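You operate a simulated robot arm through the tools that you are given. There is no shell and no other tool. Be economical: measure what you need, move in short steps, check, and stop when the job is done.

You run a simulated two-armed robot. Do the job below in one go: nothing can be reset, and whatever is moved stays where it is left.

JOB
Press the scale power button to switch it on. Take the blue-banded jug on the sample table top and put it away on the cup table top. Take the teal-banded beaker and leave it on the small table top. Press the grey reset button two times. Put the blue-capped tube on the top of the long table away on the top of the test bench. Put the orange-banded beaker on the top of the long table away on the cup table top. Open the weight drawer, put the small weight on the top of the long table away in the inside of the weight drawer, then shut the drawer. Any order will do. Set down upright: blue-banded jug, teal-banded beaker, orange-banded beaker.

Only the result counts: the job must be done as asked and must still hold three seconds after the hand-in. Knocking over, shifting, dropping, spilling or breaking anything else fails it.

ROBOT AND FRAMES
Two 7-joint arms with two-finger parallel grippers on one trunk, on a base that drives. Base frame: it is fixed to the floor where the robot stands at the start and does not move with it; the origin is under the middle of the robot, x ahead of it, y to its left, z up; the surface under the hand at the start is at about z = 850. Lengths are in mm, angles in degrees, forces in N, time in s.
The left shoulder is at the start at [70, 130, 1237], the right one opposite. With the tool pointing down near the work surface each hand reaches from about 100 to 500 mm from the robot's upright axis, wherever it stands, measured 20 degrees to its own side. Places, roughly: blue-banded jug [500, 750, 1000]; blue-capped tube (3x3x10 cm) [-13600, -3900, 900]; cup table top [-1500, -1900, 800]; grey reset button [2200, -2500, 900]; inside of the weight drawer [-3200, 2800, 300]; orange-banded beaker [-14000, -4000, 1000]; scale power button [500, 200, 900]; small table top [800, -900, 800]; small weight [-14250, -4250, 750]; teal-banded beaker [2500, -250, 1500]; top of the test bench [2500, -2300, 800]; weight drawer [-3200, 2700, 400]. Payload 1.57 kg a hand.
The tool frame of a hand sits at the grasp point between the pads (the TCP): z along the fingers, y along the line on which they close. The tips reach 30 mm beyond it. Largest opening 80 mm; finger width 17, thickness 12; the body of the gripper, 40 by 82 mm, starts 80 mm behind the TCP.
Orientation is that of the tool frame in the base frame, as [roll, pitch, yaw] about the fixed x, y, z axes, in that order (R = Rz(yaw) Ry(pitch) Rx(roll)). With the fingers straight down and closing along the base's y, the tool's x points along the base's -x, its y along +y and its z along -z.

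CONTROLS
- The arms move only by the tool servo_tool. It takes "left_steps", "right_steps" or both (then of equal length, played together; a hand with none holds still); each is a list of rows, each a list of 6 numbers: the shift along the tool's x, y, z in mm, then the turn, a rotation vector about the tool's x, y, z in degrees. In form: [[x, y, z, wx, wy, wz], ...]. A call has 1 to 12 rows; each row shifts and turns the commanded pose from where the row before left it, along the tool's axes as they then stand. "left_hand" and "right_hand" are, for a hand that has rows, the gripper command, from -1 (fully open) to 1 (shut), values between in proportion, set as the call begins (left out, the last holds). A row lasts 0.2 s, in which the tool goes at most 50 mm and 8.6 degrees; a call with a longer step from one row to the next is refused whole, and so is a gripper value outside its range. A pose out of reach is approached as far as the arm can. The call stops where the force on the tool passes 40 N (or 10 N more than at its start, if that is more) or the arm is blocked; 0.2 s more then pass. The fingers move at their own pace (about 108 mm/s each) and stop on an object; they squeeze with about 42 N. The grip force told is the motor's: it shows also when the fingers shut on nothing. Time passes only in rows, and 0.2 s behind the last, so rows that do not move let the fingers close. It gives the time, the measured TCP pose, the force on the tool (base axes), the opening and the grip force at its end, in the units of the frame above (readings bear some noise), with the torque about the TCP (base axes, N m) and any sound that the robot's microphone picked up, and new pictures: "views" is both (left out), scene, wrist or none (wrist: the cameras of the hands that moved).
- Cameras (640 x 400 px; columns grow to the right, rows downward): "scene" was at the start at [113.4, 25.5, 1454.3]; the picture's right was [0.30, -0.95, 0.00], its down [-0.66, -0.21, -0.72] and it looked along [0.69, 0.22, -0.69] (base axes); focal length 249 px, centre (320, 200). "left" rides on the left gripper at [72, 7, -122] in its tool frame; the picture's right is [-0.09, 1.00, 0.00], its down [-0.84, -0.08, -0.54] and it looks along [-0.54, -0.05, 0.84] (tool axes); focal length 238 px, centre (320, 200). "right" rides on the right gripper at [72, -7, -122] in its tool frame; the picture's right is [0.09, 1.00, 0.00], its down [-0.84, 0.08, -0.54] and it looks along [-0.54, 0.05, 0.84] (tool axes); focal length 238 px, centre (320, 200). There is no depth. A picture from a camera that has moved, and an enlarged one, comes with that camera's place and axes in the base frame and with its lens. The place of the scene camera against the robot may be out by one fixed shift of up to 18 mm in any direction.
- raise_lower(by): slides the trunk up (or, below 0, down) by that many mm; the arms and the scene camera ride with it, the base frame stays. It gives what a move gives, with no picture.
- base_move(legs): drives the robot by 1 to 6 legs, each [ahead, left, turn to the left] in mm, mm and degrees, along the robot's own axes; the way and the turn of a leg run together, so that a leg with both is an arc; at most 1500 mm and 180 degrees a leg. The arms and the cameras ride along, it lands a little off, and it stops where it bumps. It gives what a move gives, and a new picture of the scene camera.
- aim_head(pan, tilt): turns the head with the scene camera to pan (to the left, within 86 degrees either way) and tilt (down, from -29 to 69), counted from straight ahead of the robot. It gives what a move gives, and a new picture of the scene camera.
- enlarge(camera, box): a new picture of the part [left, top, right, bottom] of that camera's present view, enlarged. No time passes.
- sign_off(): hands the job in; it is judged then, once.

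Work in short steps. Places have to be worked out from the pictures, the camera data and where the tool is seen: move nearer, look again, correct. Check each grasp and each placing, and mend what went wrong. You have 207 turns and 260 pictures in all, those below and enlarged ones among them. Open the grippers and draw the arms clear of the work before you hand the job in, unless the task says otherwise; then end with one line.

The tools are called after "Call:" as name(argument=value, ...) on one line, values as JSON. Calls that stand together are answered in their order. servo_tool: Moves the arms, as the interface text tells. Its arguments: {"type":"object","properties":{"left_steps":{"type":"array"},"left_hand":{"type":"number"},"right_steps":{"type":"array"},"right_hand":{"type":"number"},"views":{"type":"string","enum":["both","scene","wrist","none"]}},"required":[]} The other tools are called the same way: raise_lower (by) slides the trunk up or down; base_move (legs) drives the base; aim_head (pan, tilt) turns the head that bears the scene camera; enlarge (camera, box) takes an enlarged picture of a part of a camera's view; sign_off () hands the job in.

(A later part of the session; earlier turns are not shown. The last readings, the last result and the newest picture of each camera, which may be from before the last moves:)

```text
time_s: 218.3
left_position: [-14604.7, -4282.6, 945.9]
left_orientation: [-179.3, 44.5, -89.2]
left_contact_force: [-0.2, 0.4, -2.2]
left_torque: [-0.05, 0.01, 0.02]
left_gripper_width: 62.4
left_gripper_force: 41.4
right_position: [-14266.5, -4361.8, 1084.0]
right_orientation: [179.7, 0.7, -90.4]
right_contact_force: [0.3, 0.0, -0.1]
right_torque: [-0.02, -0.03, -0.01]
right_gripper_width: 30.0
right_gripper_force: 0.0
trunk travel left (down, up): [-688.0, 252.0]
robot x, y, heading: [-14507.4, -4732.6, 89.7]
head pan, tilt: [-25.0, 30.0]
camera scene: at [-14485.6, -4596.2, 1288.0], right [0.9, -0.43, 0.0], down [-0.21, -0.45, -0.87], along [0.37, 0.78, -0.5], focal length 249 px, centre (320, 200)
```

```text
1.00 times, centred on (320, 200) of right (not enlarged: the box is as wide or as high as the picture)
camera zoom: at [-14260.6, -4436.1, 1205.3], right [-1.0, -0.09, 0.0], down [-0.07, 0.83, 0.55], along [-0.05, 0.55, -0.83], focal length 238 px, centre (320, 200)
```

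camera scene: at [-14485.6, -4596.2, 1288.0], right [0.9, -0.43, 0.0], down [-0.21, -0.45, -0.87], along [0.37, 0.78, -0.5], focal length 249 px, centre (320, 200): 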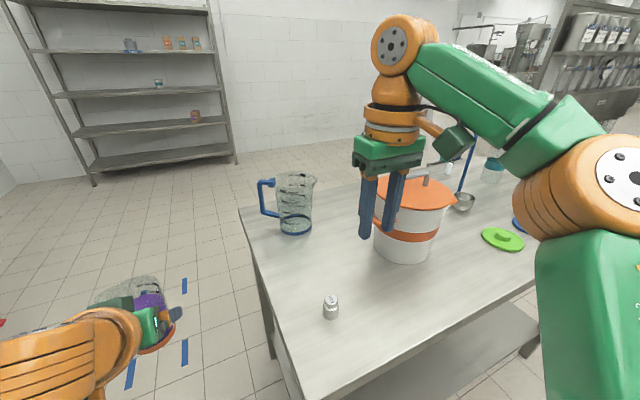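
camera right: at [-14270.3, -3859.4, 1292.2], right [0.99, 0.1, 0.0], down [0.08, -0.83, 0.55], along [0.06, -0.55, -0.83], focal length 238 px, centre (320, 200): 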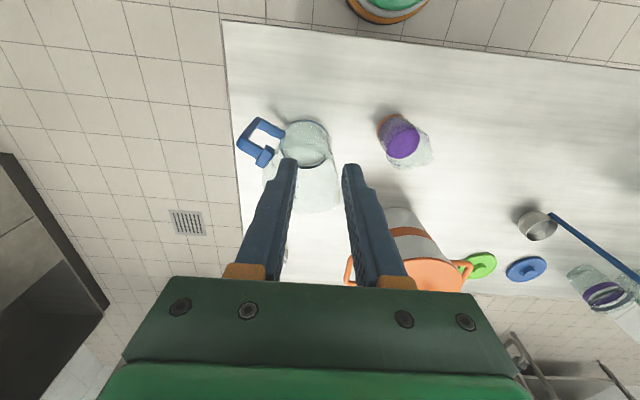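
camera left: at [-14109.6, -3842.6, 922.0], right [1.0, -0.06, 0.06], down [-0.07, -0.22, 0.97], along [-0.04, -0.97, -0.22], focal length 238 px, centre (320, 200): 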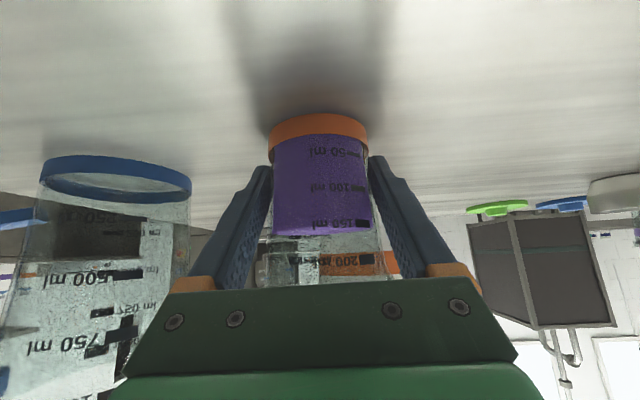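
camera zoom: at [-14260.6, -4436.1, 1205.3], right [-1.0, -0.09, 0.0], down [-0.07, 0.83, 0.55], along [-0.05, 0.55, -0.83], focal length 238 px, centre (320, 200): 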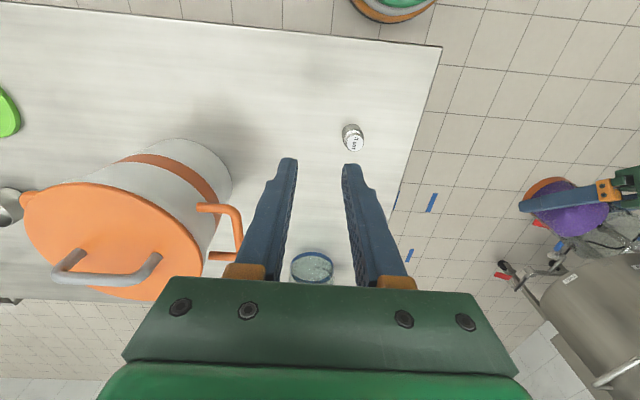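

Weight at about [-14320, -4325]. Drive ahead 60, move the hand above it and descend to about 960.

Call:
base_move(legs=[[60, 0, 0]])

Call:
servo_tool(right_steps=[[8, 18, 25, 0, 0, 0], [8, 18, 30, 0, 0, 0], [7, 18, 35, 0, 0, 0], [0, 0, 34, 0, 0, 0]], right_hand=-0.5, views="wrist")

```text
time_s: 219.3
left_position: [-14601.7, -4226.0, 948.5]
left_orientation: [-179.3, 44.7, -89.1]
left_contact_force: [0.1, -0.5, -2.1]
left_torque: [0.0, -0.01, 0.01]
left_gripper_width: 62.6
left_gripper_force: 41.3
right_position: [-14265.1, -4305.5, 1085.7]
right_orientation: [179.8, 1.1, -90.4]
right_contact_force: [0.2, -0.8, 0.1]
right_torque: [0.05, -0.01, -0.02]
right_gripper_width: 30.1
right_gripper_force: 0.0
trunk travel left (down, up): [-688.0, 252.0]
robot x, y, heading: [-14512.2, -4668.0, 89.6]
head pan, tilt: [-25.0, 30.0]
camera scene: at [-14484.5, -4540.2, 1288.5], right [0.9, -0.43, 0.0], down [-0.21, -0.45, -0.87], along [0.37, 0.78, -0.5], focal length 249 px, centre (320, 200)
```

scene: 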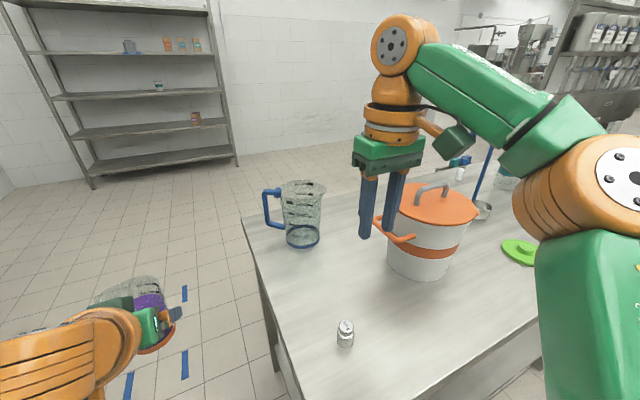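

```text
time_s: 220.3
left_position: [-14604.0, -4223.3, 946.1]
left_orientation: [-179.4, 44.6, -89.3]
left_contact_force: [-0.4, -0.5, -2.3]
left_torque: [0.01, 0.0, 0.0]
left_gripper_width: 62.6
left_gripper_force: 41.9
right_position: [-14319.7, -4321.9, 958.6]
right_orientation: [179.7, 0.8, -90.4]
right_contact_force: [0.4, -0.6, 0.1]
right_torque: [-0.01, 0.02, -0.02]
right_gripper_width: 59.9
right_gripper_force: 0.1
trunk travel left (down, up): [-688.0, 252.0]
robot x, y, heading: [-14508.4, -4668.0, 89.5]
head pan, tilt: [-25.0, 30.0]
camera right: at [-14314.2, -4395.8, 1078.8], right [-1.0, -0.09, 0.0], down [-0.07, 0.83, 0.55], along [-0.05, 0.55, -0.83], focal length 238 px, centre (320, 200)
```

right: 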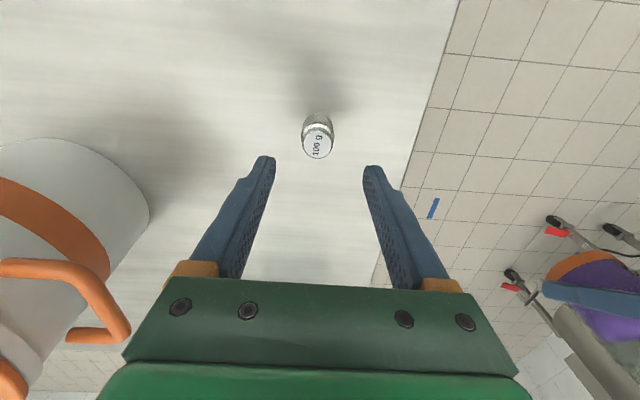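

Aligned. Descend to TCP z = 886 (tips 6 mm above the table) and close.

Call:
servo_tool(right_steps=[[0, 1, 25, 0, 0, 0], [0, 0, 25, 0, 0, 0], [0, 0, 15, 0, 0, 0], [0, 0, 7, 0, 0, 0]], views="none")

Call:
servo_tool(right_steps=[[0, 0, 0, 0, 0, 0], [0, 0, 0, 0, 0, 0], [0, 0, 0, 0, 0, 0]], right_hand=1, views="wrist")

```text
time_s: 221.3
left_position: [-14603.4, -4223.3, 945.7]
left_orientation: [-179.4, 44.5, -89.2]
left_contact_force: [0.4, -0.4, -2.0]
left_torque: [0.05, 0.0, -0.02]
left_gripper_width: 62.3
left_gripper_force: 42.4
right_position: [-14322.1, -4322.2, 887.2]
right_orientation: [179.9, 0.7, -90.4]
right_contact_force: [-1.2, 0.0, -0.1]
right_torque: [0.0, -0.01, -0.03]
right_gripper_width: 60.0
right_gripper_force: 0.0
trunk travel left (down, up): [-688.0, 252.0]
robot x, y, heading: [-14509.1, -4667.8, 89.7]
head pan, tilt: [-25.0, 30.0]
```

```text
time_s: 222.1
left_position: [-14604.3, -4222.5, 945.9]
left_orientation: [-179.4, 44.6, -89.2]
left_contact_force: [0.5, 0.3, -2.0]
left_torque: [-0.04, 0.02, 0.0]
left_gripper_width: 62.4
left_gripper_force: 42.2
right_position: [-14321.1, -4321.5, 888.4]
right_orientation: [179.9, 0.7, -90.3]
right_contact_force: [0.2, -0.9, 1.5]
right_torque: [0.0, -0.02, 0.0]
right_gripper_width: 28.6
right_gripper_force: 38.9
trunk travel left (down, up): [-688.0, 252.0]
robot x, y, heading: [-14509.7, -4668.9, 89.6]
head pan, tilt: [-25.0, 30.0]
camera right: at [-14315.7, -4395.7, 1008.3], right [-1.0, -0.09, 0.0], down [-0.07, 0.83, 0.55], along [-0.05, 0.55, -0.83], focal length 238 px, centre (320, 200)
```

right: 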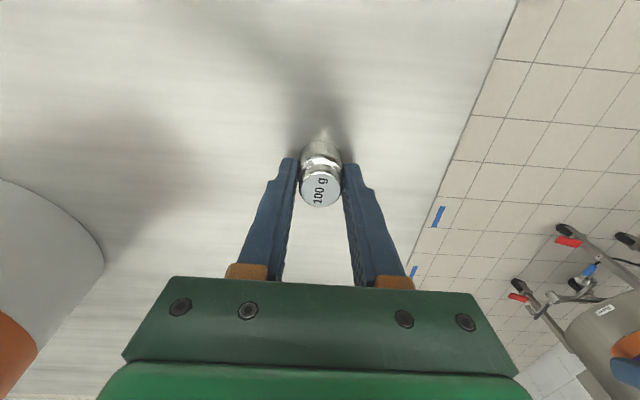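

Weight gripped (28.6 mm). Raise it, then back off south and drive east along the table's south side toward the aisle.

Call:
servo_tool(right_steps=[[0, 0, -20, 0, 0, 0], [0, 0, -45, 0, 0, 0], [0, 0, -45, 0, 0, 0], [0, 0, -45, 0, 0, 0]], views="wrist")

Call:
base_move(legs=[[-330, 0, 0], [0, 0, -90]])

Call:
aim_head(pan=0, tilt=15)

```text
time_s: 223.1
left_position: [-14604.9, -4225.0, 945.6]
left_orientation: [-179.3, 44.6, -89.3]
left_contact_force: [0.7, 0.5, -3.1]
left_torque: [-0.01, -0.02, 0.02]
left_gripper_width: 62.4
left_gripper_force: 41.6
right_position: [-14322.8, -4323.2, 1044.6]
right_orientation: [179.8, 0.7, -90.3]
right_contact_force: [-0.4, 0.2, -0.2]
right_torque: [0.01, 0.03, 0.0]
right_gripper_width: 28.3
right_gripper_force: 38.3
trunk travel left (down, up): [-688.0, 252.0]
robot x, y, heading: [-14508.9, -4668.2, 89.8]
head pan, tilt: [-25.0, 30.0]
camera right: at [-14317.2, -4397.9, 1165.3], right [-1.0, -0.09, 0.0], down [-0.07, 0.83, 0.55], along [-0.05, 0.55, -0.83], focal length 238 px, centre (320, 200)
```

right: 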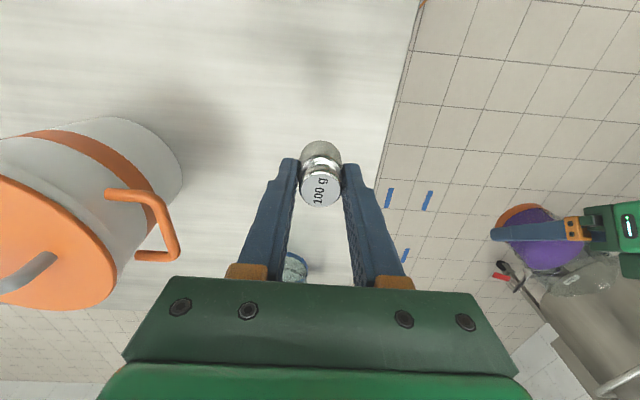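

```text
time_s: 229.1
left_position: [-14063.1, -4911.4, 946.1]
left_orientation: [-179.4, 44.5, -179.4]
left_contact_force: [-0.6, 0.1, -1.5]
left_torque: [0.01, 0.0, 0.0]
left_gripper_width: 62.1
left_gripper_force: 41.8
right_position: [-14163.8, -5192.1, 1044.0]
right_orientation: [179.9, 0.8, 179.5]
right_contact_force: [0.0, 0.2, -1.6]
right_torque: [0.01, 0.0, 0.0]
right_gripper_width: 28.4
right_gripper_force: 38.2
trunk travel left (down, up): [-688.0, 252.0]
robot x, y, heading: [-14509.9, -5006.9, -0.7]
head pan, tilt: [-25.0, 30.0]
camera scene: at [-14392.5, -5045.2, 1287.9], right [-0.43, -0.9, 0.0], down [-0.45, 0.22, -0.87], along [0.78, -0.37, -0.5], focal length 249 px, centre (320, 200)
```

scene: 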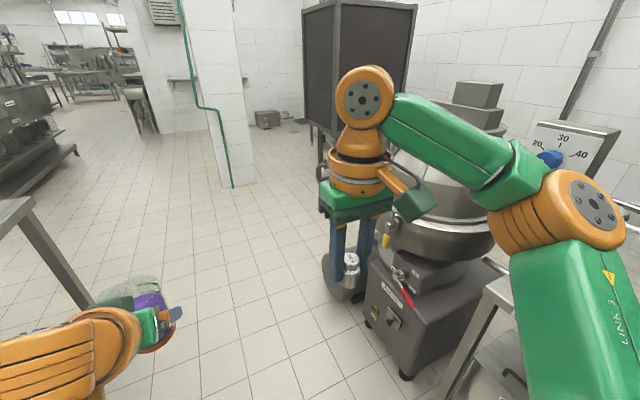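

```text
time_s: 230.0
left_position: [-14063.8, -4911.3, 946.1]
left_orientation: [-179.4, 44.7, -179.4]
left_contact_force: [0.4, -0.7, -2.9]
left_torque: [0.01, 0.03, 0.0]
left_gripper_width: 62.5
left_gripper_force: 42.5
right_position: [-14163.9, -5192.7, 1045.1]
right_orientation: [179.9, 0.7, 179.5]
right_contact_force: [0.6, 0.6, -1.3]
right_torque: [0.0, -0.02, -0.03]
right_gripper_width: 28.1
right_gripper_force: 38.3
trunk travel left (down, up): [-688.0, 252.0]
robot x, y, heading: [-14508.6, -5004.5, -0.3]
head pan, tilt: [0.0, 15.0]
camera scene: at [-14380.7, -5007.4, 1312.1], right [-0.01, -1.0, 0.0], down [-0.26, 0.0, -0.97], along [0.97, -0.01, -0.26], focal length 249 px, centre (320, 200)
```

scene: 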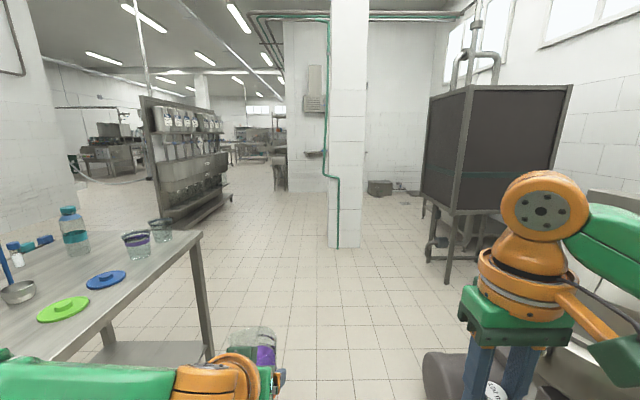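

Path east is open (pillar corner about [-11600, -5130]). Drive along the table's south side then bear left to the aisle.

Call:
base_move(legs=[[1400, 100, 0], [1400, 450, 0], [1400, 480, 0], [1050, 200, 0]])

```text
time_s: 256.0
left_position: [-8787.9, -3718.1, 946.1]
left_orientation: [-179.4, 44.6, -179.1]
left_contact_force: [-0.3, 0.1, -2.6]
left_torque: [-0.01, -0.01, 0.0]
left_gripper_width: 62.2
left_gripper_force: 41.8
right_position: [-8888.2, -4001.9, 1043.9]
right_orientation: [179.7, 0.8, 179.8]
right_contact_force: [0.0, 0.2, -1.6]
right_torque: [0.02, -0.03, -0.01]
right_gripper_width: 28.6
right_gripper_force: 38.4
trunk travel left (down, up): [-688.0, 252.0]
robot x, y, heading: [-9233.3, -3817.3, -0.2]
head pan, tilt: [0.0, 15.0]
camera scene: at [-9105.5, -3816.4, 1312.2], right [0.0, -1.0, 0.0], down [-0.26, 0.0, -0.97], along [0.97, 0.0, -0.26], focal length 249 px, centre (320, 200)
```

scene: 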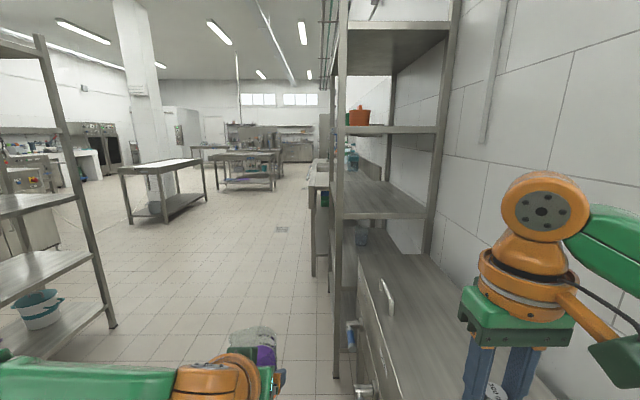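

I'm too close to the right-hand racks; shift left and follow the aisle back to [-3910, -2300], then face north for the gap.

Call:
base_move(legs=[[230, 620, 0], [1450, 150, 0], [1300, 320, 0], [1300, 380, 0], [1040, -30, 0], [0, 0, 90]])

Call:
aim_head(pan=0, tilt=35)

```text
time_s: 287.9
left_position: [-4066.0, -1936.7, 946.2]
left_orientation: [-179.3, 44.7, -88.2]
left_contact_force: [0.0, 0.0, -1.5]
left_torque: [-0.01, 0.01, 0.01]
left_gripper_width: 62.0
left_gripper_force: 42.7
right_position: [-3781.8, -2034.2, 1045.0]
right_orientation: [179.8, 0.7, -89.6]
right_contact_force: [-0.5, 0.1, -1.5]
right_torque: [0.01, 0.0, 0.0]
right_gripper_width: 28.8
right_gripper_force: 38.5
trunk travel left (down, up): [-688.0, 252.0]
robot x, y, heading: [-3962.8, -2382.5, 90.5]
head pan, tilt: [0.0, 15.0]
camera scene: at [-3979.1, -2237.4, 1312.1], right [1.0, 0.01, 0.0], down [0.0, -0.26, -0.97], along [-0.01, 0.97, -0.26], focal length 249 px, centre (320, 200)
```

scene: 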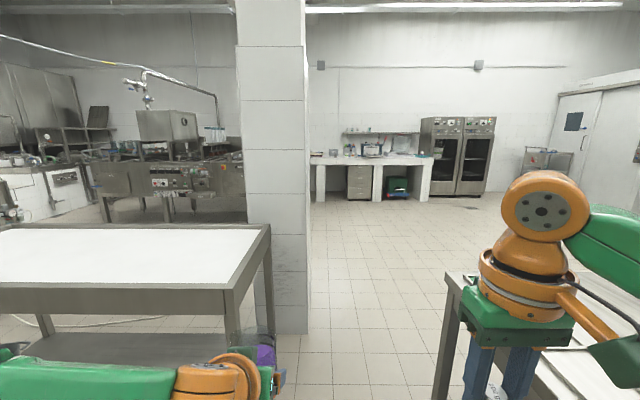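

```text
time_s: 288.7
left_position: [-4066.5, -1937.1, 946.2]
left_orientation: [-179.4, 44.6, -88.3]
left_contact_force: [-1.0, 0.3, -2.0]
left_torque: [-0.05, 0.02, 0.01]
left_gripper_width: 62.0
left_gripper_force: 41.6
right_position: [-3782.0, -2033.0, 1044.2]
right_orientation: [179.9, 0.8, -89.5]
right_contact_force: [0.4, -0.5, -0.8]
right_torque: [0.01, 0.01, -0.01]
right_gripper_width: 28.3
right_gripper_force: 38.2
trunk travel left (down, up): [-688.0, 252.0]
robot x, y, heading: [-3962.0, -2379.3, 90.4]
head pan, tilt: [0.0, 35.0]
camera scene: at [-3979.2, -2242.7, 1280.2], right [1.0, 0.01, 0.0], down [0.01, -0.57, -0.82], along [-0.01, 0.82, -0.57], focal length 249 px, centre (320, 200)
```

scene: 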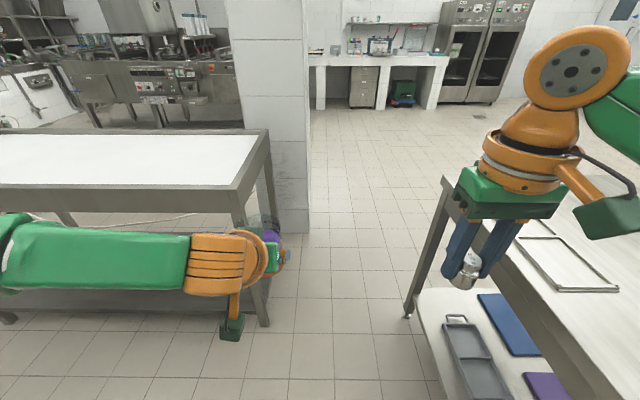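

The pillar's east face is at x≈-4090, so shift right 110, go north to y≈-1250, then east to the cup table and turn to face it.

Call:
base_move(legs=[[0, -115, 0], [1130, 0, 0], [0, -450, 0], [550, -600, 0], [50, -1050, 0]])

Call:
servo_tool(right_steps=[[0, 0, -35, 0, 0, 0], [0, 0, -35, 0, 0, 0]], views="none")

Call:
base_move(legs=[[0, 0, 179]])

Call:
aim_head(pan=15, tilt=45)

```text
time_s: 306.6
left_position: [-1878.2, -165.8, 946.6]
left_orientation: [-179.3, 44.6, -86.8]
left_contact_force: [-0.3, 0.2, -1.7]
left_torque: [-0.01, -0.01, -0.04]
left_gripper_width: 61.9
left_gripper_force: 41.9
right_position: [-1592.3, -252.4, 1044.6]
right_orientation: [179.8, 0.6, -87.8]
right_contact_force: [-0.2, -0.2, -1.0]
right_torque: [-0.04, 0.01, 0.0]
right_gripper_width: 28.8
right_gripper_force: 38.4
trunk travel left (down, up): [-688.0, 252.0]
robot x, y, heading: [-1758.7, -605.6, 92.3]
head pan, tilt: [0.0, 35.0]
camera scene: at [-1783.0, -467.6, 1280.1], right [1.0, 0.04, 0.0], down [0.02, -0.57, -0.82], along [-0.03, 0.82, -0.57], focal length 249 px, centre (320, 200)
```

scene: 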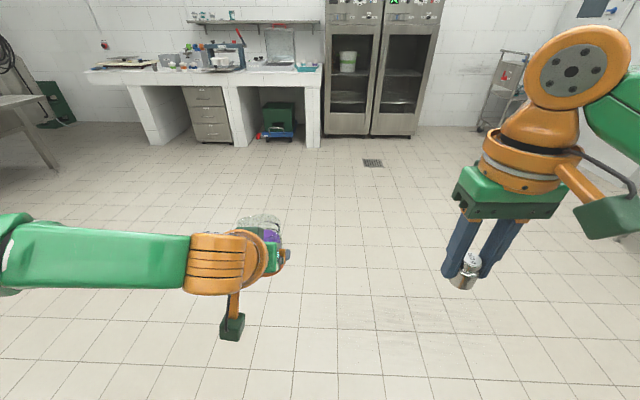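

```text
time_s: 307.2
left_position: [-1879.3, -167.2, 946.5]
left_orientation: [-179.3, 44.6, -86.5]
left_contact_force: [-0.8, -0.1, -2.8]
left_torque: [-0.02, 0.0, -0.03]
left_gripper_width: 62.2
left_gripper_force: 42.1
right_position: [-1591.9, -254.8, 1116.3]
right_orientation: [179.8, 0.9, -87.8]
right_contact_force: [0.0, -0.1, -1.7]
right_torque: [0.02, -0.03, 0.01]
right_gripper_width: 28.5
right_gripper_force: 38.6
trunk travel left (down, up): [-688.0, 252.0]
robot x, y, heading: [-1763.0, -607.8, 92.2]
head pan, tilt: [0.0, 35.0]
```

```text
time_s: 314.7
left_position: [-1687.6, -1057.7, 945.7]
left_orientation: [-179.5, 44.6, 88.0]
left_contact_force: [0.2, -0.7, -1.7]
left_torque: [0.04, 0.01, 0.02]
left_gripper_width: 61.8
left_gripper_force: 42.0
right_position: [-1964.4, -941.6, 1115.0]
right_orientation: [179.9, 0.7, 86.9]
right_contact_force: [-1.1, 0.3, -1.2]
right_torque: [0.02, -0.04, 0.0]
right_gripper_width: 28.7
right_gripper_force: 38.7
trunk travel left (down, up): [-688.0, 252.0]
robot x, y, heading: [-1763.3, -604.9, -93.2]
head pan, tilt: [0.0, 35.0]
camera scene: at [-1784.8, -745.3, 1280.1], right [-1.0, 0.05, 0.0], down [0.03, 0.57, -0.82], along [-0.04, -0.82, -0.57], focal length 249 px, centre (320, 200)
```

scene: 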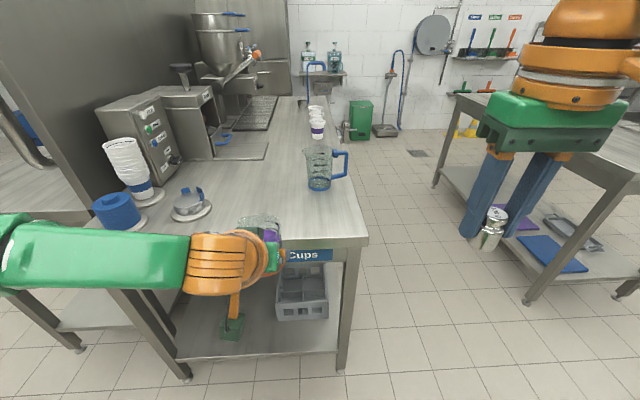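

```text
time_s: 315.5
left_position: [-1686.8, -1057.4, 946.5]
left_orientation: [-179.4, 44.5, 88.0]
left_contact_force: [-0.3, 0.2, -2.1]
left_torque: [0.02, 0.0, -0.02]
left_gripper_width: 61.9
left_gripper_force: 41.9
right_position: [-1965.3, -942.6, 1114.7]
right_orientation: [179.8, 0.7, 86.9]
right_contact_force: [-0.7, -0.5, -1.2]
right_torque: [0.03, 0.0, 0.02]
right_gripper_width: 28.7
right_gripper_force: 38.3
trunk travel left (down, up): [-688.0, 252.0]
robot x, y, heading: [-1760.9, -606.6, -93.2]
head pan, tilt: [15.0, 45.0]
camera scene: at [-1763.3, -737.0, 1265.3], right [-0.98, -0.21, 0.0], down [-0.15, 0.69, -0.71], along [0.15, -0.69, -0.71], focal length 249 px, centre (320, 200)
```

scene: 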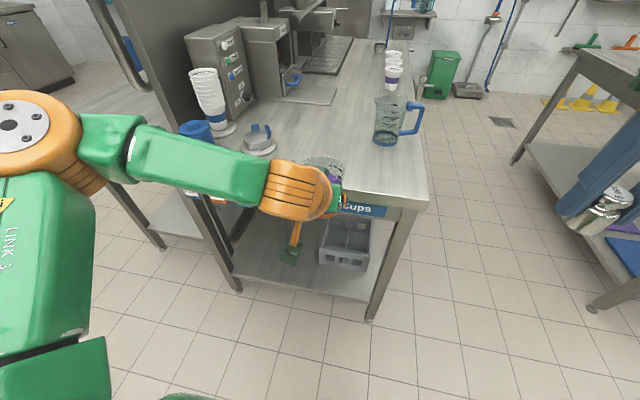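

Straighten and drive ahead 345 mm so the beaker is over about [-1660, -1400], between the jug and the lid holder.

Call:
base_move(legs=[[0, 0, 3], [345, 0, 0]])

Call:
enlarge(camera="left", box=[0, 0, 640, 400])

```text
time_s: 318.1
left_position: [-1663.8, -1388.5, 946.9]
left_orientation: [-179.4, 44.6, 91.0]
left_contact_force: [0.0, -0.6, -1.9]
left_torque: [0.03, -0.01, -0.02]
left_gripper_width: 62.0
left_gripper_force: 41.6
right_position: [-1946.8, -1288.0, 1115.5]
right_orientation: [179.8, 0.8, 90.0]
right_contact_force: [-0.7, -0.3, -1.0]
right_torque: [-0.01, -0.03, 0.01]
right_gripper_width: 28.5
right_gripper_force: 38.2
trunk travel left (down, up): [-688.0, 252.0]
robot x, y, heading: [-1766.3, -941.9, -90.1]
head pan, tilt: [15.0, 45.0]
camera scene: at [-1756.8, -1071.0, 1265.4], right [-0.97, -0.26, 0.0], down [-0.18, 0.68, -0.71], along [0.18, -0.68, -0.71], focal length 249 px, centre (320, 200)
```

scene: 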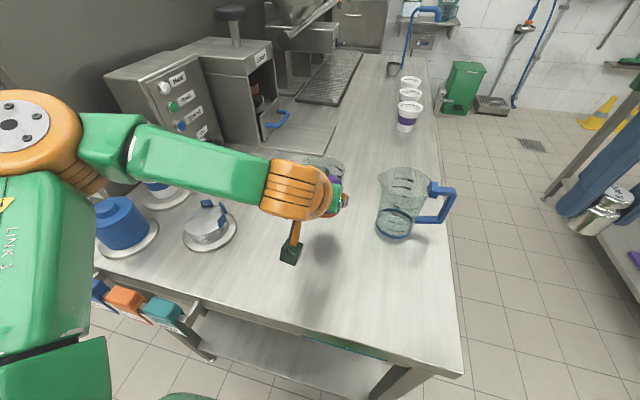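

```text
1.00 times, centred on (320, 200) of left (not enlarged: the box is as wide or as high as the picture)
camera zoom: at [-1657.7, -1250.2, 982.1], right [1.0, -0.06, 0.06], down [-0.07, -0.22, 0.97], along [-0.04, -0.97, -0.22], focal length 238 px, centre (320, 200)
```

zoom: 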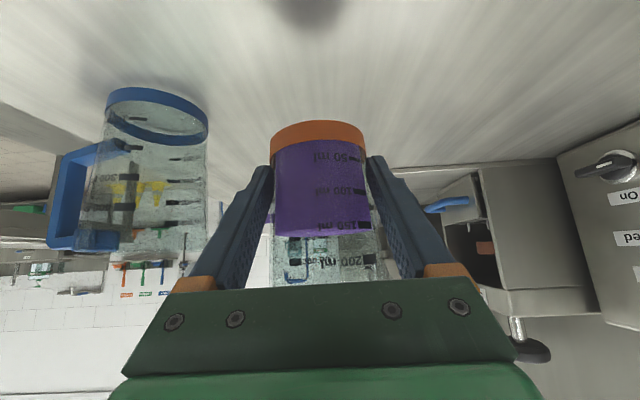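

Spot is free. Lower the trunk 50, then small hand steps until contact.

Call:
raise_lower(by=-50)

Call:
servo_tool(left_steps=[[2, 0, 2, 0, 0, 0], [2, 0, 2, 0, 0, 0], [2, 0, 2, 0, 0, 0], [1, 0, 1, 0, 0, 0]], views="wrist")

```text
time_s: 319.0
left_position: [-1664.4, -1387.8, 895.6]
left_orientation: [-179.4, 44.7, 91.0]
left_contact_force: [-0.3, 0.1, -2.3]
left_torque: [0.03, -0.02, 0.03]
left_gripper_width: 61.8
left_gripper_force: 41.6
right_position: [-1947.5, -1288.5, 1065.8]
right_orientation: [179.7, 0.8, 89.9]
right_contact_force: [-0.7, -0.4, 0.4]
right_torque: [0.0, 0.01, 0.03]
right_gripper_width: 28.5
right_gripper_force: 38.1
trunk travel left (down, up): [-638.0, 302.0]
robot x, y, heading: [-1763.8, -945.4, -90.3]
head pan, tilt: [15.0, 45.0]
```

```text
time_s: 320.0
left_position: [-1664.8, -1389.6, 887.0]
left_orientation: [-179.4, 44.6, 91.0]
left_contact_force: [1.1, 0.0, -1.7]
left_torque: [0.02, 0.01, -0.03]
left_gripper_width: 61.7
left_gripper_force: 41.5
right_position: [-1945.7, -1288.6, 1063.0]
right_orientation: [179.7, 0.7, 89.9]
right_contact_force: [0.0, 0.6, -1.3]
right_torque: [0.01, 0.01, 0.01]
right_gripper_width: 28.5
right_gripper_force: 38.7
trunk travel left (down, up): [-638.0, 302.0]
robot x, y, heading: [-1762.9, -943.6, -90.1]
head pan, tilt: [15.0, 45.0]
camera left: at [-1658.3, -1251.4, 922.1], right [1.0, -0.06, 0.06], down [-0.07, -0.22, 0.97], along [-0.04, -0.97, -0.22], focal length 238 px, centre (320, 200)
```

left: 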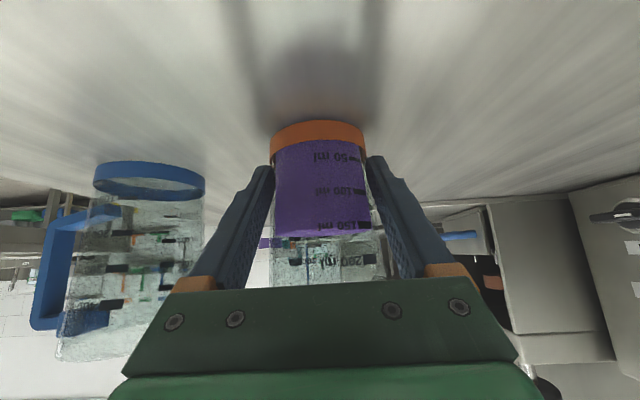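

No contact yet; continue down a few mm in fine steps.

Call:
servo_tool(left_steps=[[1.2, 0, 1.2, 0, 0, 0], [1.2, 0, 1.2, 0, 0, 0], [1.2, 0, 1.2, 0, 0, 0]], views="none")

```text
time_s: 320.8
left_position: [-1664.9, -1388.2, 885.1]
left_orientation: [-179.3, 45.0, 91.0]
left_contact_force: [-2.6, -10.3, 27.3]
left_torque: [0.08, -0.23, -0.05]
left_gripper_width: 62.0
left_gripper_force: 41.6
right_position: [-1949.8, -1286.2, 1066.3]
right_orientation: [179.6, 0.8, 89.9]
right_contact_force: [-0.4, -0.5, -1.1]
right_torque: [0.01, 0.02, -0.02]
right_gripper_width: 28.5
right_gripper_force: 38.8
trunk travel left (down, up): [-638.0, 302.0]
robot x, y, heading: [-1765.1, -941.1, -90.1]
head pan, tilt: [15.0, 45.0]
```

Firm contact. Relax upward 1.5 mm, open, and withdraw along the fingers.

Call:
servo_tool(left_steps=[[-1.2, 0, -1.2, 0, 0, 0]], views="none")

Call:
servo_tool(left_steps=[[0, 0, 0, 0, 0, 0], [0, 0, 0, 0, 0, 0]], left_hand=-1, views="wrist")

Call:
servo_tool(left_steps=[[0, 0, -20, 0, 0, 0], [0, 0, -30, 0, 0, 0], [0, 0, -30, 0, 0, 0], [-20, 0, -30, 0, 0, 0]], views="both")

```text
time_s: 321.2
left_position: [-1666.4, -1387.7, 884.8]
left_orientation: [-179.4, 45.0, 90.8]
left_contact_force: [-0.8, -11.0, 26.7]
left_torque: [0.07, -0.05, 0.0]
left_gripper_width: 61.8
left_gripper_force: 42.2
right_position: [-1948.8, -1285.7, 1065.8]
right_orientation: [179.7, 0.9, 90.0]
right_contact_force: [-0.5, -0.2, -0.6]
right_torque: [0.0, 0.02, -0.04]
right_gripper_width: 28.7
right_gripper_force: 38.3
trunk travel left (down, up): [-638.0, 302.0]
robot x, y, heading: [-1762.1, -944.6, -90.2]
head pan, tilt: [15.0, 45.0]
```

```text
time_s: 321.8
left_position: [-1663.0, -1387.7, 882.6]
left_orientation: [-179.4, 44.5, 91.1]
left_contact_force: [0.1, -0.5, 0.1]
left_torque: [-0.03, 0.01, -0.01]
left_gripper_width: 79.9
left_gripper_force: 0.0
right_position: [-1947.8, -1288.0, 1065.0]
right_orientation: [179.8, 0.8, 89.9]
right_contact_force: [0.3, -0.3, -0.5]
right_torque: [0.03, -0.03, 0.0]
right_gripper_width: 28.7
right_gripper_force: 38.9
trunk travel left (down, up): [-638.0, 302.0]
robot x, y, heading: [-1761.9, -944.0, -90.0]
head pan, tilt: [15.0, 45.0]
camera left: at [-1657.5, -1250.2, 918.7], right [1.0, -0.06, 0.06], down [-0.07, -0.22, 0.97], along [-0.04, -0.97, -0.22], focal length 238 px, centre (320, 200)
```

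left: 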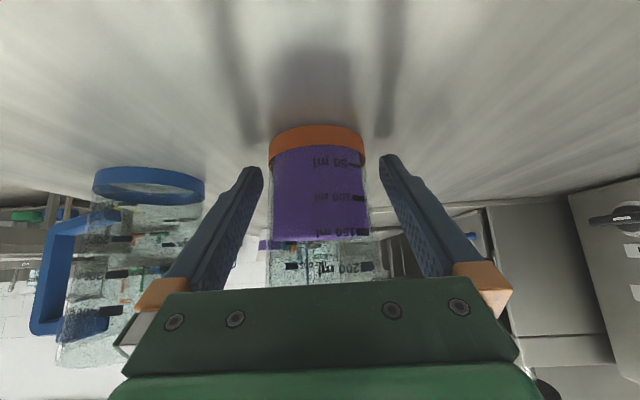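

```text
time_s: 322.8
left_position: [-1663.8, -1324.9, 975.4]
left_orientation: [-179.4, 44.7, 91.0]
left_contact_force: [-0.3, -0.1, -0.4]
left_torque: [0.01, -0.01, 0.01]
left_gripper_width: 80.2
left_gripper_force: 0.0
right_position: [-1947.9, -1288.2, 1064.2]
right_orientation: [179.8, 0.8, 89.8]
right_contact_force: [-0.5, -0.5, -0.1]
right_torque: [-0.02, 0.0, -0.01]
right_gripper_width: 28.8
right_gripper_force: 38.4
trunk travel left (down, up): [-638.0, 302.0]
robot x, y, heading: [-1764.3, -944.0, -90.0]
head pan, tilt: [15.0, 45.0]
camera scene: at [-1757.1, -1070.7, 1215.5], right [-0.97, -0.26, 0.0], down [-0.18, 0.68, -0.71], along [0.18, -0.68, -0.71], focal length 249 px, centre (320, 200)
camera left: at [-1658.2, -1186.9, 1010.9], right [1.0, -0.06, 0.06], down [-0.07, -0.22, 0.97], along [-0.04, -0.97, -0.22], focal length 238 px, centre (320, 200)
```

scene: 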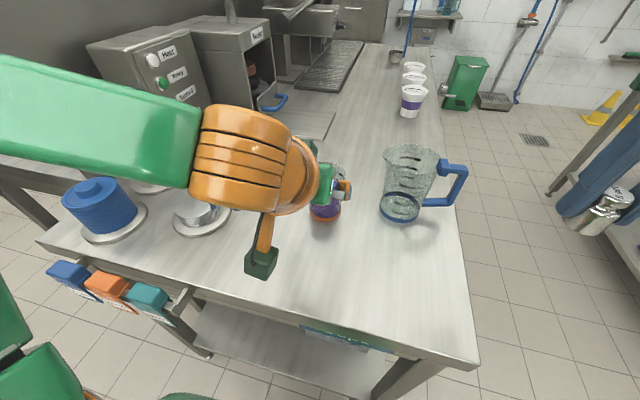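
left: 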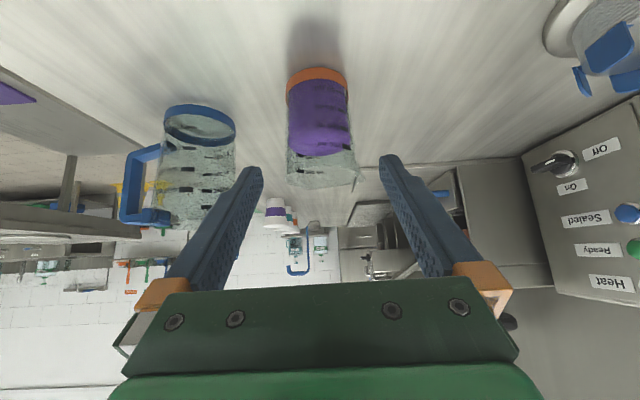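

Orange beaker stands upright. Now to the weight drawer: back off, turn north and drive to about [-3000, 1400].

Call:
base_move(legs=[[-420, 0, 0], [0, 0, 180], [1000, 700, 0], [950, 550, 0]])

Call:
aim_head(pan=10, tilt=30)

Call:
enlarge(camera="scene", box=[220, 60, 460, 230])

```text
time_s: 343.8
left_position: [-3187.0, 1760.9, 976.8]
left_orientation: [-179.4, 44.6, -87.2]
left_contact_force: [-0.3, 0.0, 0.5]
left_torque: [-0.02, 0.01, 0.03]
left_gripper_width: 79.9
left_gripper_force: 0.1
right_position: [-2901.8, 1732.7, 1063.8]
right_orientation: [179.8, 0.8, -88.3]
right_contact_force: [-0.2, 0.9, -0.4]
right_torque: [0.02, 0.0, -0.03]
right_gripper_width: 28.7
right_gripper_force: 38.8
trunk travel left (down, up): [-638.0, 302.0]
robot x, y, heading: [-3079.0, 1384.0, 91.5]
head pan, tilt: [15.0, 45.0]
camera scene: at [-3117.9, 1510.8, 1215.4], right [0.96, 0.29, 0.0], down [0.2, -0.68, -0.71], along [-0.2, 0.68, -0.71], focal length 249 px, centre (320, 200)
```

scene: 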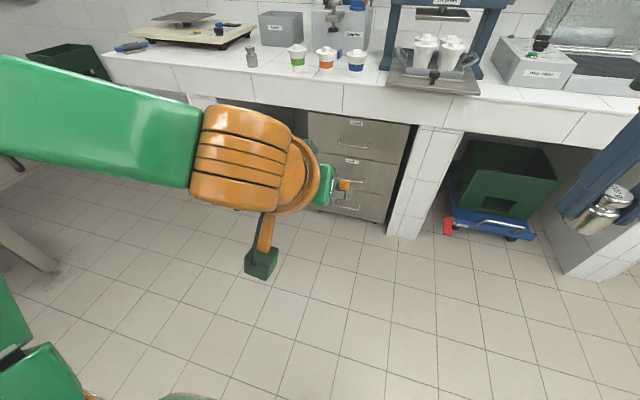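

```text
time_s: 344.5
left_position: [-3186.7, 1762.1, 975.0]
left_orientation: [-179.4, 44.6, -87.3]
left_contact_force: [0.2, 0.7, -0.1]
left_torque: [0.01, 0.02, 0.0]
left_gripper_width: 79.6
left_gripper_force: 0.0
right_position: [-2903.1, 1732.4, 1064.8]
right_orientation: [179.8, 0.8, -88.4]
right_contact_force: [-1.2, 0.4, -0.2]
right_torque: [0.01, 0.0, -0.03]
right_gripper_width: 28.7
right_gripper_force: 38.9
trunk travel left (down, up): [-638.0, 302.0]
robot x, y, heading: [-3076.2, 1380.2, 91.8]
head pan, tilt: [10.0, 30.0]
camera scene: at [-3113.1, 1521.8, 1237.9], right [0.98, 0.2, 0.0], down [0.1, -0.49, -0.87], along [-0.17, 0.85, -0.5], focal length 249 px, centre (320, 200)
```

scene: 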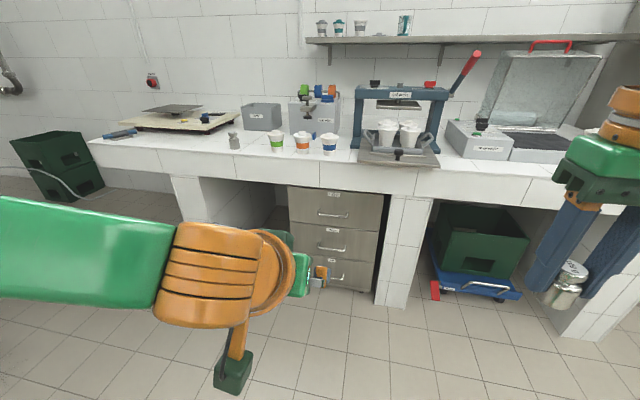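

```text
2.35 times, centred on (340, 145) of scene
camera zoom: at [-3113.1, 1521.8, 1237.9], right [0.98, 0.2, 0.0], down [0.1, -0.49, -0.87], along [-0.17, 0.85, -0.5], focal length 585 px, centre (273, 329)
```

zoom: 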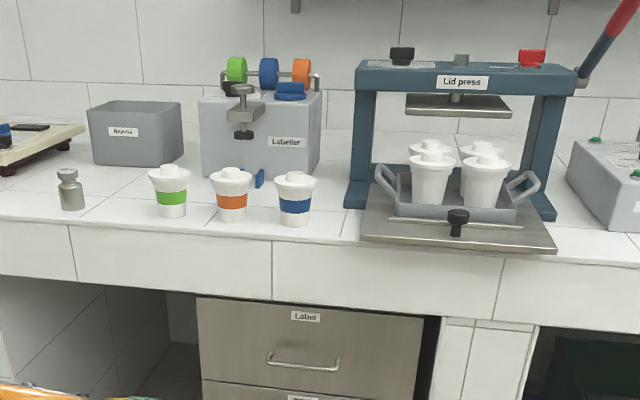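

Three drawers: zoom in to read their labels.

Call:
enlarge(camera="scene", box=[280, 180, 390, 300])

```text
3.33 times, centred on (335, 240) of scene
camera zoom: at [-3113.1, 1521.8, 1237.9], right [0.98, 0.2, 0.0], down [0.1, -0.49, -0.87], along [-0.17, 0.85, -0.5], focal length 829 px, centre (270, 67)
```

zoom: 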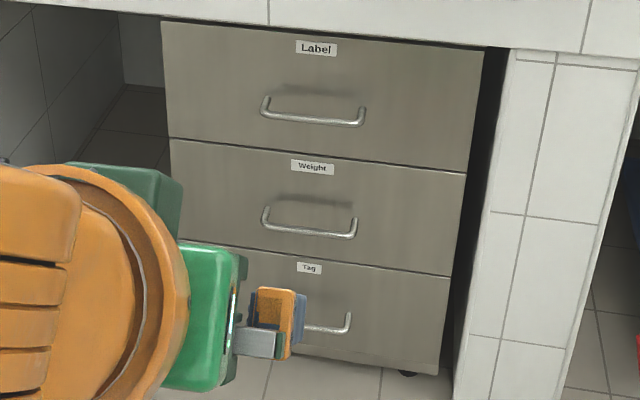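

The middle drawer is "Weight"; its handle bar is near [-3250, 2520, 350]. I'll hook it with closed left fingers pointing down. Turn the left hand to vertical while lowering it.

Call:
servo_tool(left_steps=[[18, 0, 18, 0, 0, 0], [18, 0, 18, 0, 0, 0], [8, 0, 18, 0, 7.4, 0], [6, 0, 18, 0, 7.4, 0], [4, 0, 20, 0, 7.4, 0], [3, 0, 20, 0, 7.4, 0], [0, 0, 20, 0, 7.4, 0], [0, 0, 20, 0, 7.4, 0]], left_hand=1, views="none")

Call:
raise_lower(by=-400)

Call:
aim_head(pan=5, tilt=25)

```text
time_s: 346.3
left_position: [-3222.9, 1762.7, 817.1]
left_orientation: [-179.4, 0.1, -87.9]
left_contact_force: [-0.6, -0.1, 0.6]
left_torque: [0.0, -0.01, 0.02]
left_gripper_width: 0.2
left_gripper_force: 21.5
left hand out of reach, approached as far as the arm can: row 6, 7, 8
right_position: [-2904.3, 1733.3, 1063.5]
right_orientation: [179.8, 0.7, -88.4]
right_contact_force: [-0.2, 0.8, -1.3]
right_torque: [-0.02, -0.01, -0.01]
right_gripper_width: 28.6
right_gripper_force: 39.1
trunk travel left (down, up): [-638.0, 302.0]
robot x, y, heading: [-3077.7, 1383.2, 91.7]
head pan, tilt: [10.0, 30.0]
```

```text
time_s: 350.2
left_position: [-3221.9, 1762.4, 417.0]
left_orientation: [-179.4, 0.3, -87.8]
left_contact_force: [0.6, 0.2, -0.3]
left_torque: [-0.05, 0.01, -0.01]
left_gripper_width: 0.0
left_gripper_force: 21.4
right_position: [-2904.3, 1732.0, 665.5]
right_orientation: [179.8, 0.8, -88.4]
right_contact_force: [0.3, 0.3, -0.9]
right_torque: [0.01, 0.02, 0.02]
right_gripper_width: 28.3
right_gripper_force: 38.6
trunk travel left (down, up): [-238.0, 702.0]
robot x, y, heading: [-3076.2, 1379.8, 91.8]
head pan, tilt: [10.0, 30.0]
```

```text
time_s: 350.8
left_position: [-3222.7, 1762.8, 418.6]
left_orientation: [-179.5, 0.2, -87.7]
left_contact_force: [-0.3, -0.8, -0.9]
left_torque: [0.0, 0.02, 0.0]
left_gripper_width: 0.0
left_gripper_force: 21.6
right_position: [-2903.0, 1732.5, 664.7]
right_orientation: [179.9, 0.8, -88.4]
right_contact_force: [1.0, -0.4, -0.9]
right_torque: [0.01, 0.03, 0.0]
right_gripper_width: 28.7
right_gripper_force: 38.7
trunk travel left (down, up): [-238.0, 702.0]
robot x, y, heading: [-3079.7, 1383.3, 91.7]
head pan, tilt: [5.0, 25.0]
camera scene: at [-3105.5, 1524.6, 845.9], right [0.99, 0.12, 0.0], down [0.05, -0.42, -0.91], along [-0.1, 0.9, -0.42], focal length 249 px, centre (320, 200)
```

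scene: 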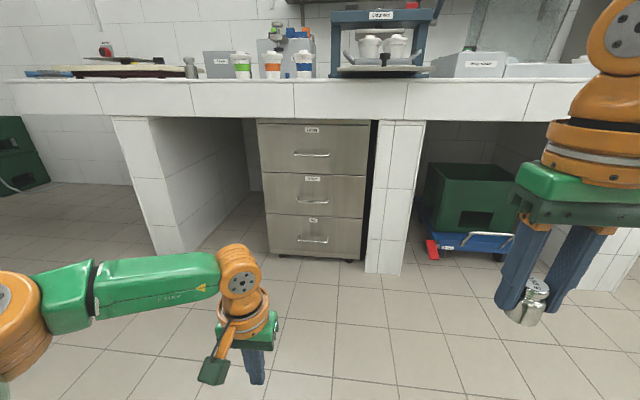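

Triangulating both views, the bar is at about [-3238, 2463, 405]. Raise the left hand 60 and drive ahead 610 to look closer.

Call:
servo_tool(left_steps=[[0, 0, -30, 0, 0, 0], [0, 0, -30, 0, 0, 0]], views="none")

Call:
base_move(legs=[[600, 0, -1.5]])

Call:
enlarge(camera="left", box=[0, 0, 640, 400])

```text
time_s: 351.4
left_position: [-3223.2, 1761.5, 477.0]
left_orientation: [-179.5, 0.2, -87.8]
left_contact_force: [0.5, -0.8, -0.7]
left_torque: [0.01, 0.01, -0.02]
left_gripper_width: 0.3
left_gripper_force: 21.4
right_position: [-2903.8, 1733.0, 665.5]
right_orientation: [179.8, 0.8, -88.5]
right_contact_force: [0.0, 0.4, -1.6]
right_torque: [0.01, 0.0, 0.0]
right_gripper_width: 28.2
right_gripper_force: 38.2
trunk travel left (down, up): [-238.0, 702.0]
robot x, y, heading: [-3078.1, 1381.3, 91.7]
head pan, tilt: [5.0, 25.0]
```

```text
time_s: 354.8
left_position: [-3222.1, 2368.4, 476.2]
left_orientation: [-179.5, 0.2, -89.3]
left_contact_force: [0.4, -0.5, 0.1]
left_torque: [0.0, 0.05, 0.02]
left_gripper_width: 0.2
left_gripper_force: 21.8
right_position: [-2903.2, 2331.0, 664.4]
right_orientation: [179.8, 0.8, -89.9]
right_contact_force: [0.2, 0.4, -1.0]
right_torque: [0.02, 0.03, 0.03]
right_gripper_width: 28.6
right_gripper_force: 39.1
trunk travel left (down, up): [-238.0, 702.0]
robot x, y, heading: [-3088.8, 1985.4, 90.0]
head pan, tilt: [5.0, 25.0]
camera scene: at [-3110.7, 2128.4, 845.9], right [1.0, 0.09, 0.0], down [0.04, -0.42, -0.91], along [-0.08, 0.9, -0.42], focal length 249 px, centre (320, 200)
```

scene: 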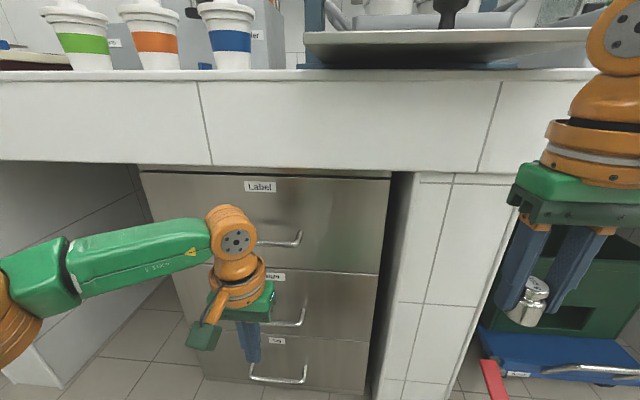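

```text
1.00 times, centred on (320, 200) of left (not enlarged: the box is as wide or as high as the picture)
camera zoom: at [-3227.7, 2297.3, 597.9], right [-1.0, 0.08, -0.01], down [0.06, 0.84, 0.55], along [0.05, 0.54, -0.84], focal length 238 px, centre (320, 200)
```

zoom: 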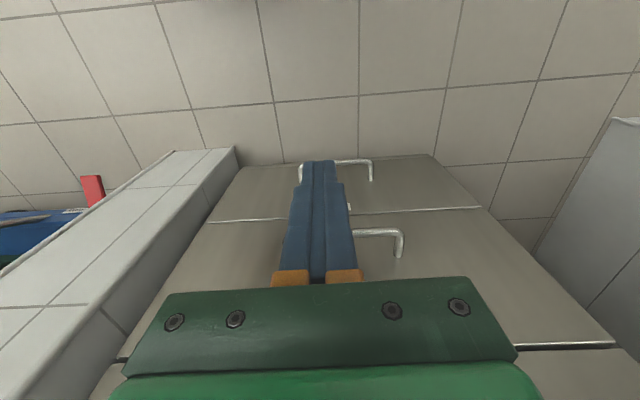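

The drawer face is at y≈2498 and the bar protrudes to 2463; with a vertical tool the palm would hit the cabinet, so I tilt the left hand 30° forward and will straddle the handle's left foot (x≈-3298) from above. Tilt first, then shift the base left 70 mm and look.

Call:
servo_tool(left_steps=[[0, 0, 0, 0, -7.5, 0], [0, 0, 0, 0, -7.5, 0], [0, 0, 0, 0, -7.5, 0], [0, 0, 0, 0, -7.5, 0]], left_hand=0, views="none")

Call:
base_move(legs=[[0, 75, 0]])

Call:
enlarge(camera="left", box=[0, 0, 640, 400])

```text
time_s: 355.8
left_position: [-3221.1, 2369.9, 477.0]
left_orientation: [-179.3, 30.3, -89.1]
left_contact_force: [-0.6, 0.1, -0.8]
left_torque: [0.0, -0.03, 0.0]
left_gripper_width: 39.9
left_gripper_force: 0.1
right_position: [-2903.5, 2330.7, 664.2]
right_orientation: [179.8, 0.9, -89.9]
right_contact_force: [-0.7, -0.4, -0.7]
right_torque: [0.06, -0.01, 0.0]
right_gripper_width: 28.7
right_gripper_force: 38.3
trunk travel left (down, up): [-238.0, 702.0]
robot x, y, heading: [-3084.8, 1985.8, 90.3]
head pan, tilt: [5.0, 25.0]
```

```text
time_s: 356.9
left_position: [-3297.4, 2369.1, 477.7]
left_orientation: [-179.4, 30.2, -89.0]
left_contact_force: [-0.3, 0.2, 0.2]
left_torque: [0.03, 0.02, 0.0]
left_gripper_width: 40.0
left_gripper_force: 0.1
right_position: [-2979.6, 2330.8, 664.7]
right_orientation: [179.7, 0.9, -89.9]
right_contact_force: [0.7, 0.3, -0.8]
right_torque: [0.0, -0.01, 0.02]
right_gripper_width: 28.2
right_gripper_force: 38.3
trunk travel left (down, up): [-238.0, 702.0]
robot x, y, heading: [-3164.0, 1984.5, 90.1]
head pan, tilt: [5.0, 25.0]
camera scene: at [-3186.9, 2128.1, 845.9], right [1.0, 0.09, 0.0], down [0.04, -0.42, -0.91], along [-0.08, 0.9, -0.42], focal length 249 px, centre (320, 200)
```

scene: 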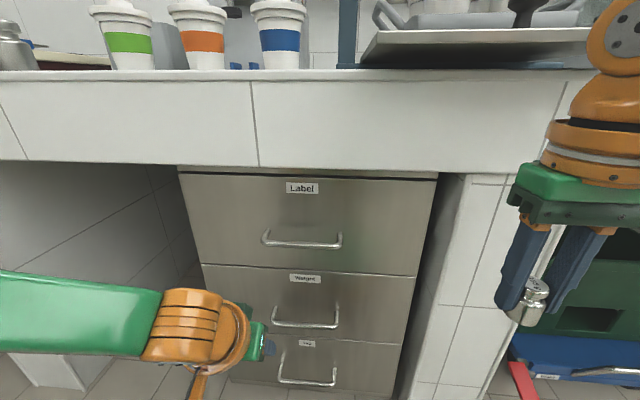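

```text
1.00 times, centred on (320, 200) of left (not enlarged: the box is as wide or as high as the picture)
camera zoom: at [-3302.7, 2245.9, 545.4], right [-1.0, 0.07, 0.04], down [0.06, 0.45, 0.89], along [0.04, 0.89, -0.45], focal length 238 px, centre (320, 200)
```

zoom: 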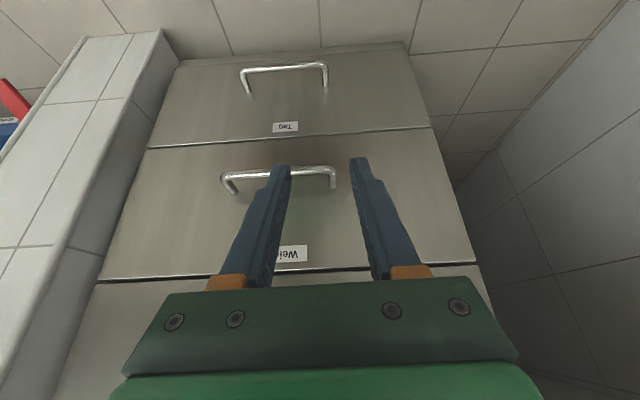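

Two wrist views give bar y≈2483, z≈386, left foot x≈-3309, face y≈2527. Lower trunk 32, advance base 98 and shift 12 left for the approach pose.

Call:
raise_lower(by=-32)

Call:
base_move(legs=[[98, 11, 0]])

Call:
enlarge(camera="left", box=[0, 0, 640, 400])

```text
time_s: 357.6
left_position: [-3298.2, 2368.3, 445.8]
left_orientation: [-179.4, 30.2, -89.1]
left_contact_force: [0.1, 0.8, -0.6]
left_torque: [-0.01, 0.0, -0.01]
left_gripper_width: 39.8
left_gripper_force: 0.1
right_position: [-2978.8, 2330.5, 633.1]
right_orientation: [179.9, 0.8, -90.0]
right_contact_force: [-0.4, 0.8, -1.5]
right_torque: [0.0, -0.01, 0.01]
right_gripper_width: 28.9
right_gripper_force: 38.1
trunk travel left (down, up): [-206.0, 734.0]
robot x, y, heading: [-3161.6, 1987.9, 90.0]
head pan, tilt: [5.0, 25.0]
```

```text
time_s: 358.8
left_position: [-3308.8, 2467.9, 445.8]
left_orientation: [-179.4, 30.2, -89.0]
left_contact_force: [-0.2, 0.7, -0.3]
left_torque: [0.01, 0.02, 0.01]
left_gripper_width: 40.1
left_gripper_force: 0.0
right_position: [-2990.7, 2429.5, 633.2]
right_orientation: [179.9, 0.8, -90.0]
right_contact_force: [0.2, -0.2, -1.0]
right_torque: [0.01, 0.0, -0.02]
right_gripper_width: 28.7
right_gripper_force: 38.5
trunk travel left (down, up): [-206.0, 734.0]
robot x, y, heading: [-3178.0, 2086.3, 89.8]
head pan, tilt: [5.0, 25.0]
camera scene: at [-3197.4, 2226.7, 813.9], right [1.0, 0.09, 0.0], down [0.04, -0.42, -0.91], along [-0.08, 0.9, -0.42], focal length 249 px, centre (320, 200)
```

scene: 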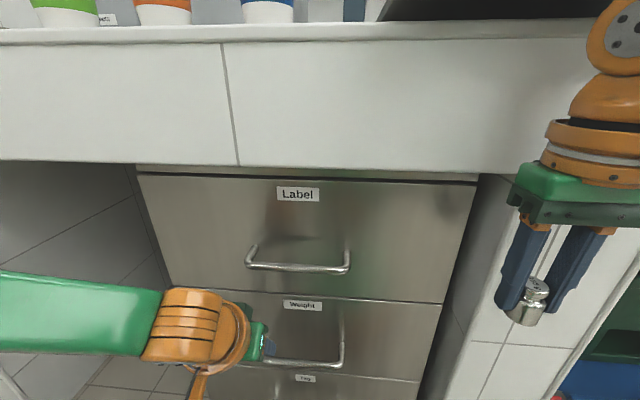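

```text
1.00 times, centred on (320, 200) of left (not enlarged: the box is as wide or as high as the picture)
camera zoom: at [-3313.3, 2344.4, 513.4], right [-1.0, 0.07, 0.04], down [0.06, 0.45, 0.89], along [0.04, 0.89, -0.45], focal length 238 px, centre (320, 200)
```

zoom: 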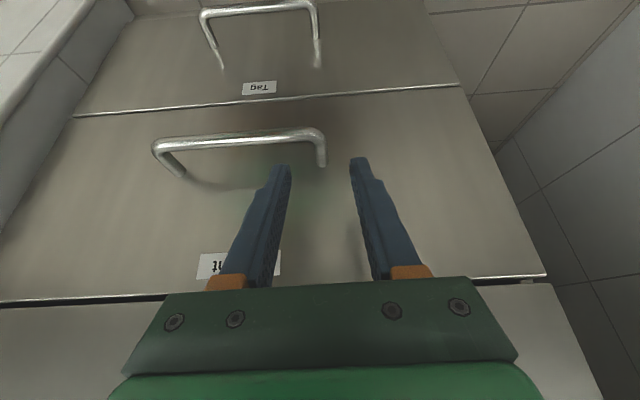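

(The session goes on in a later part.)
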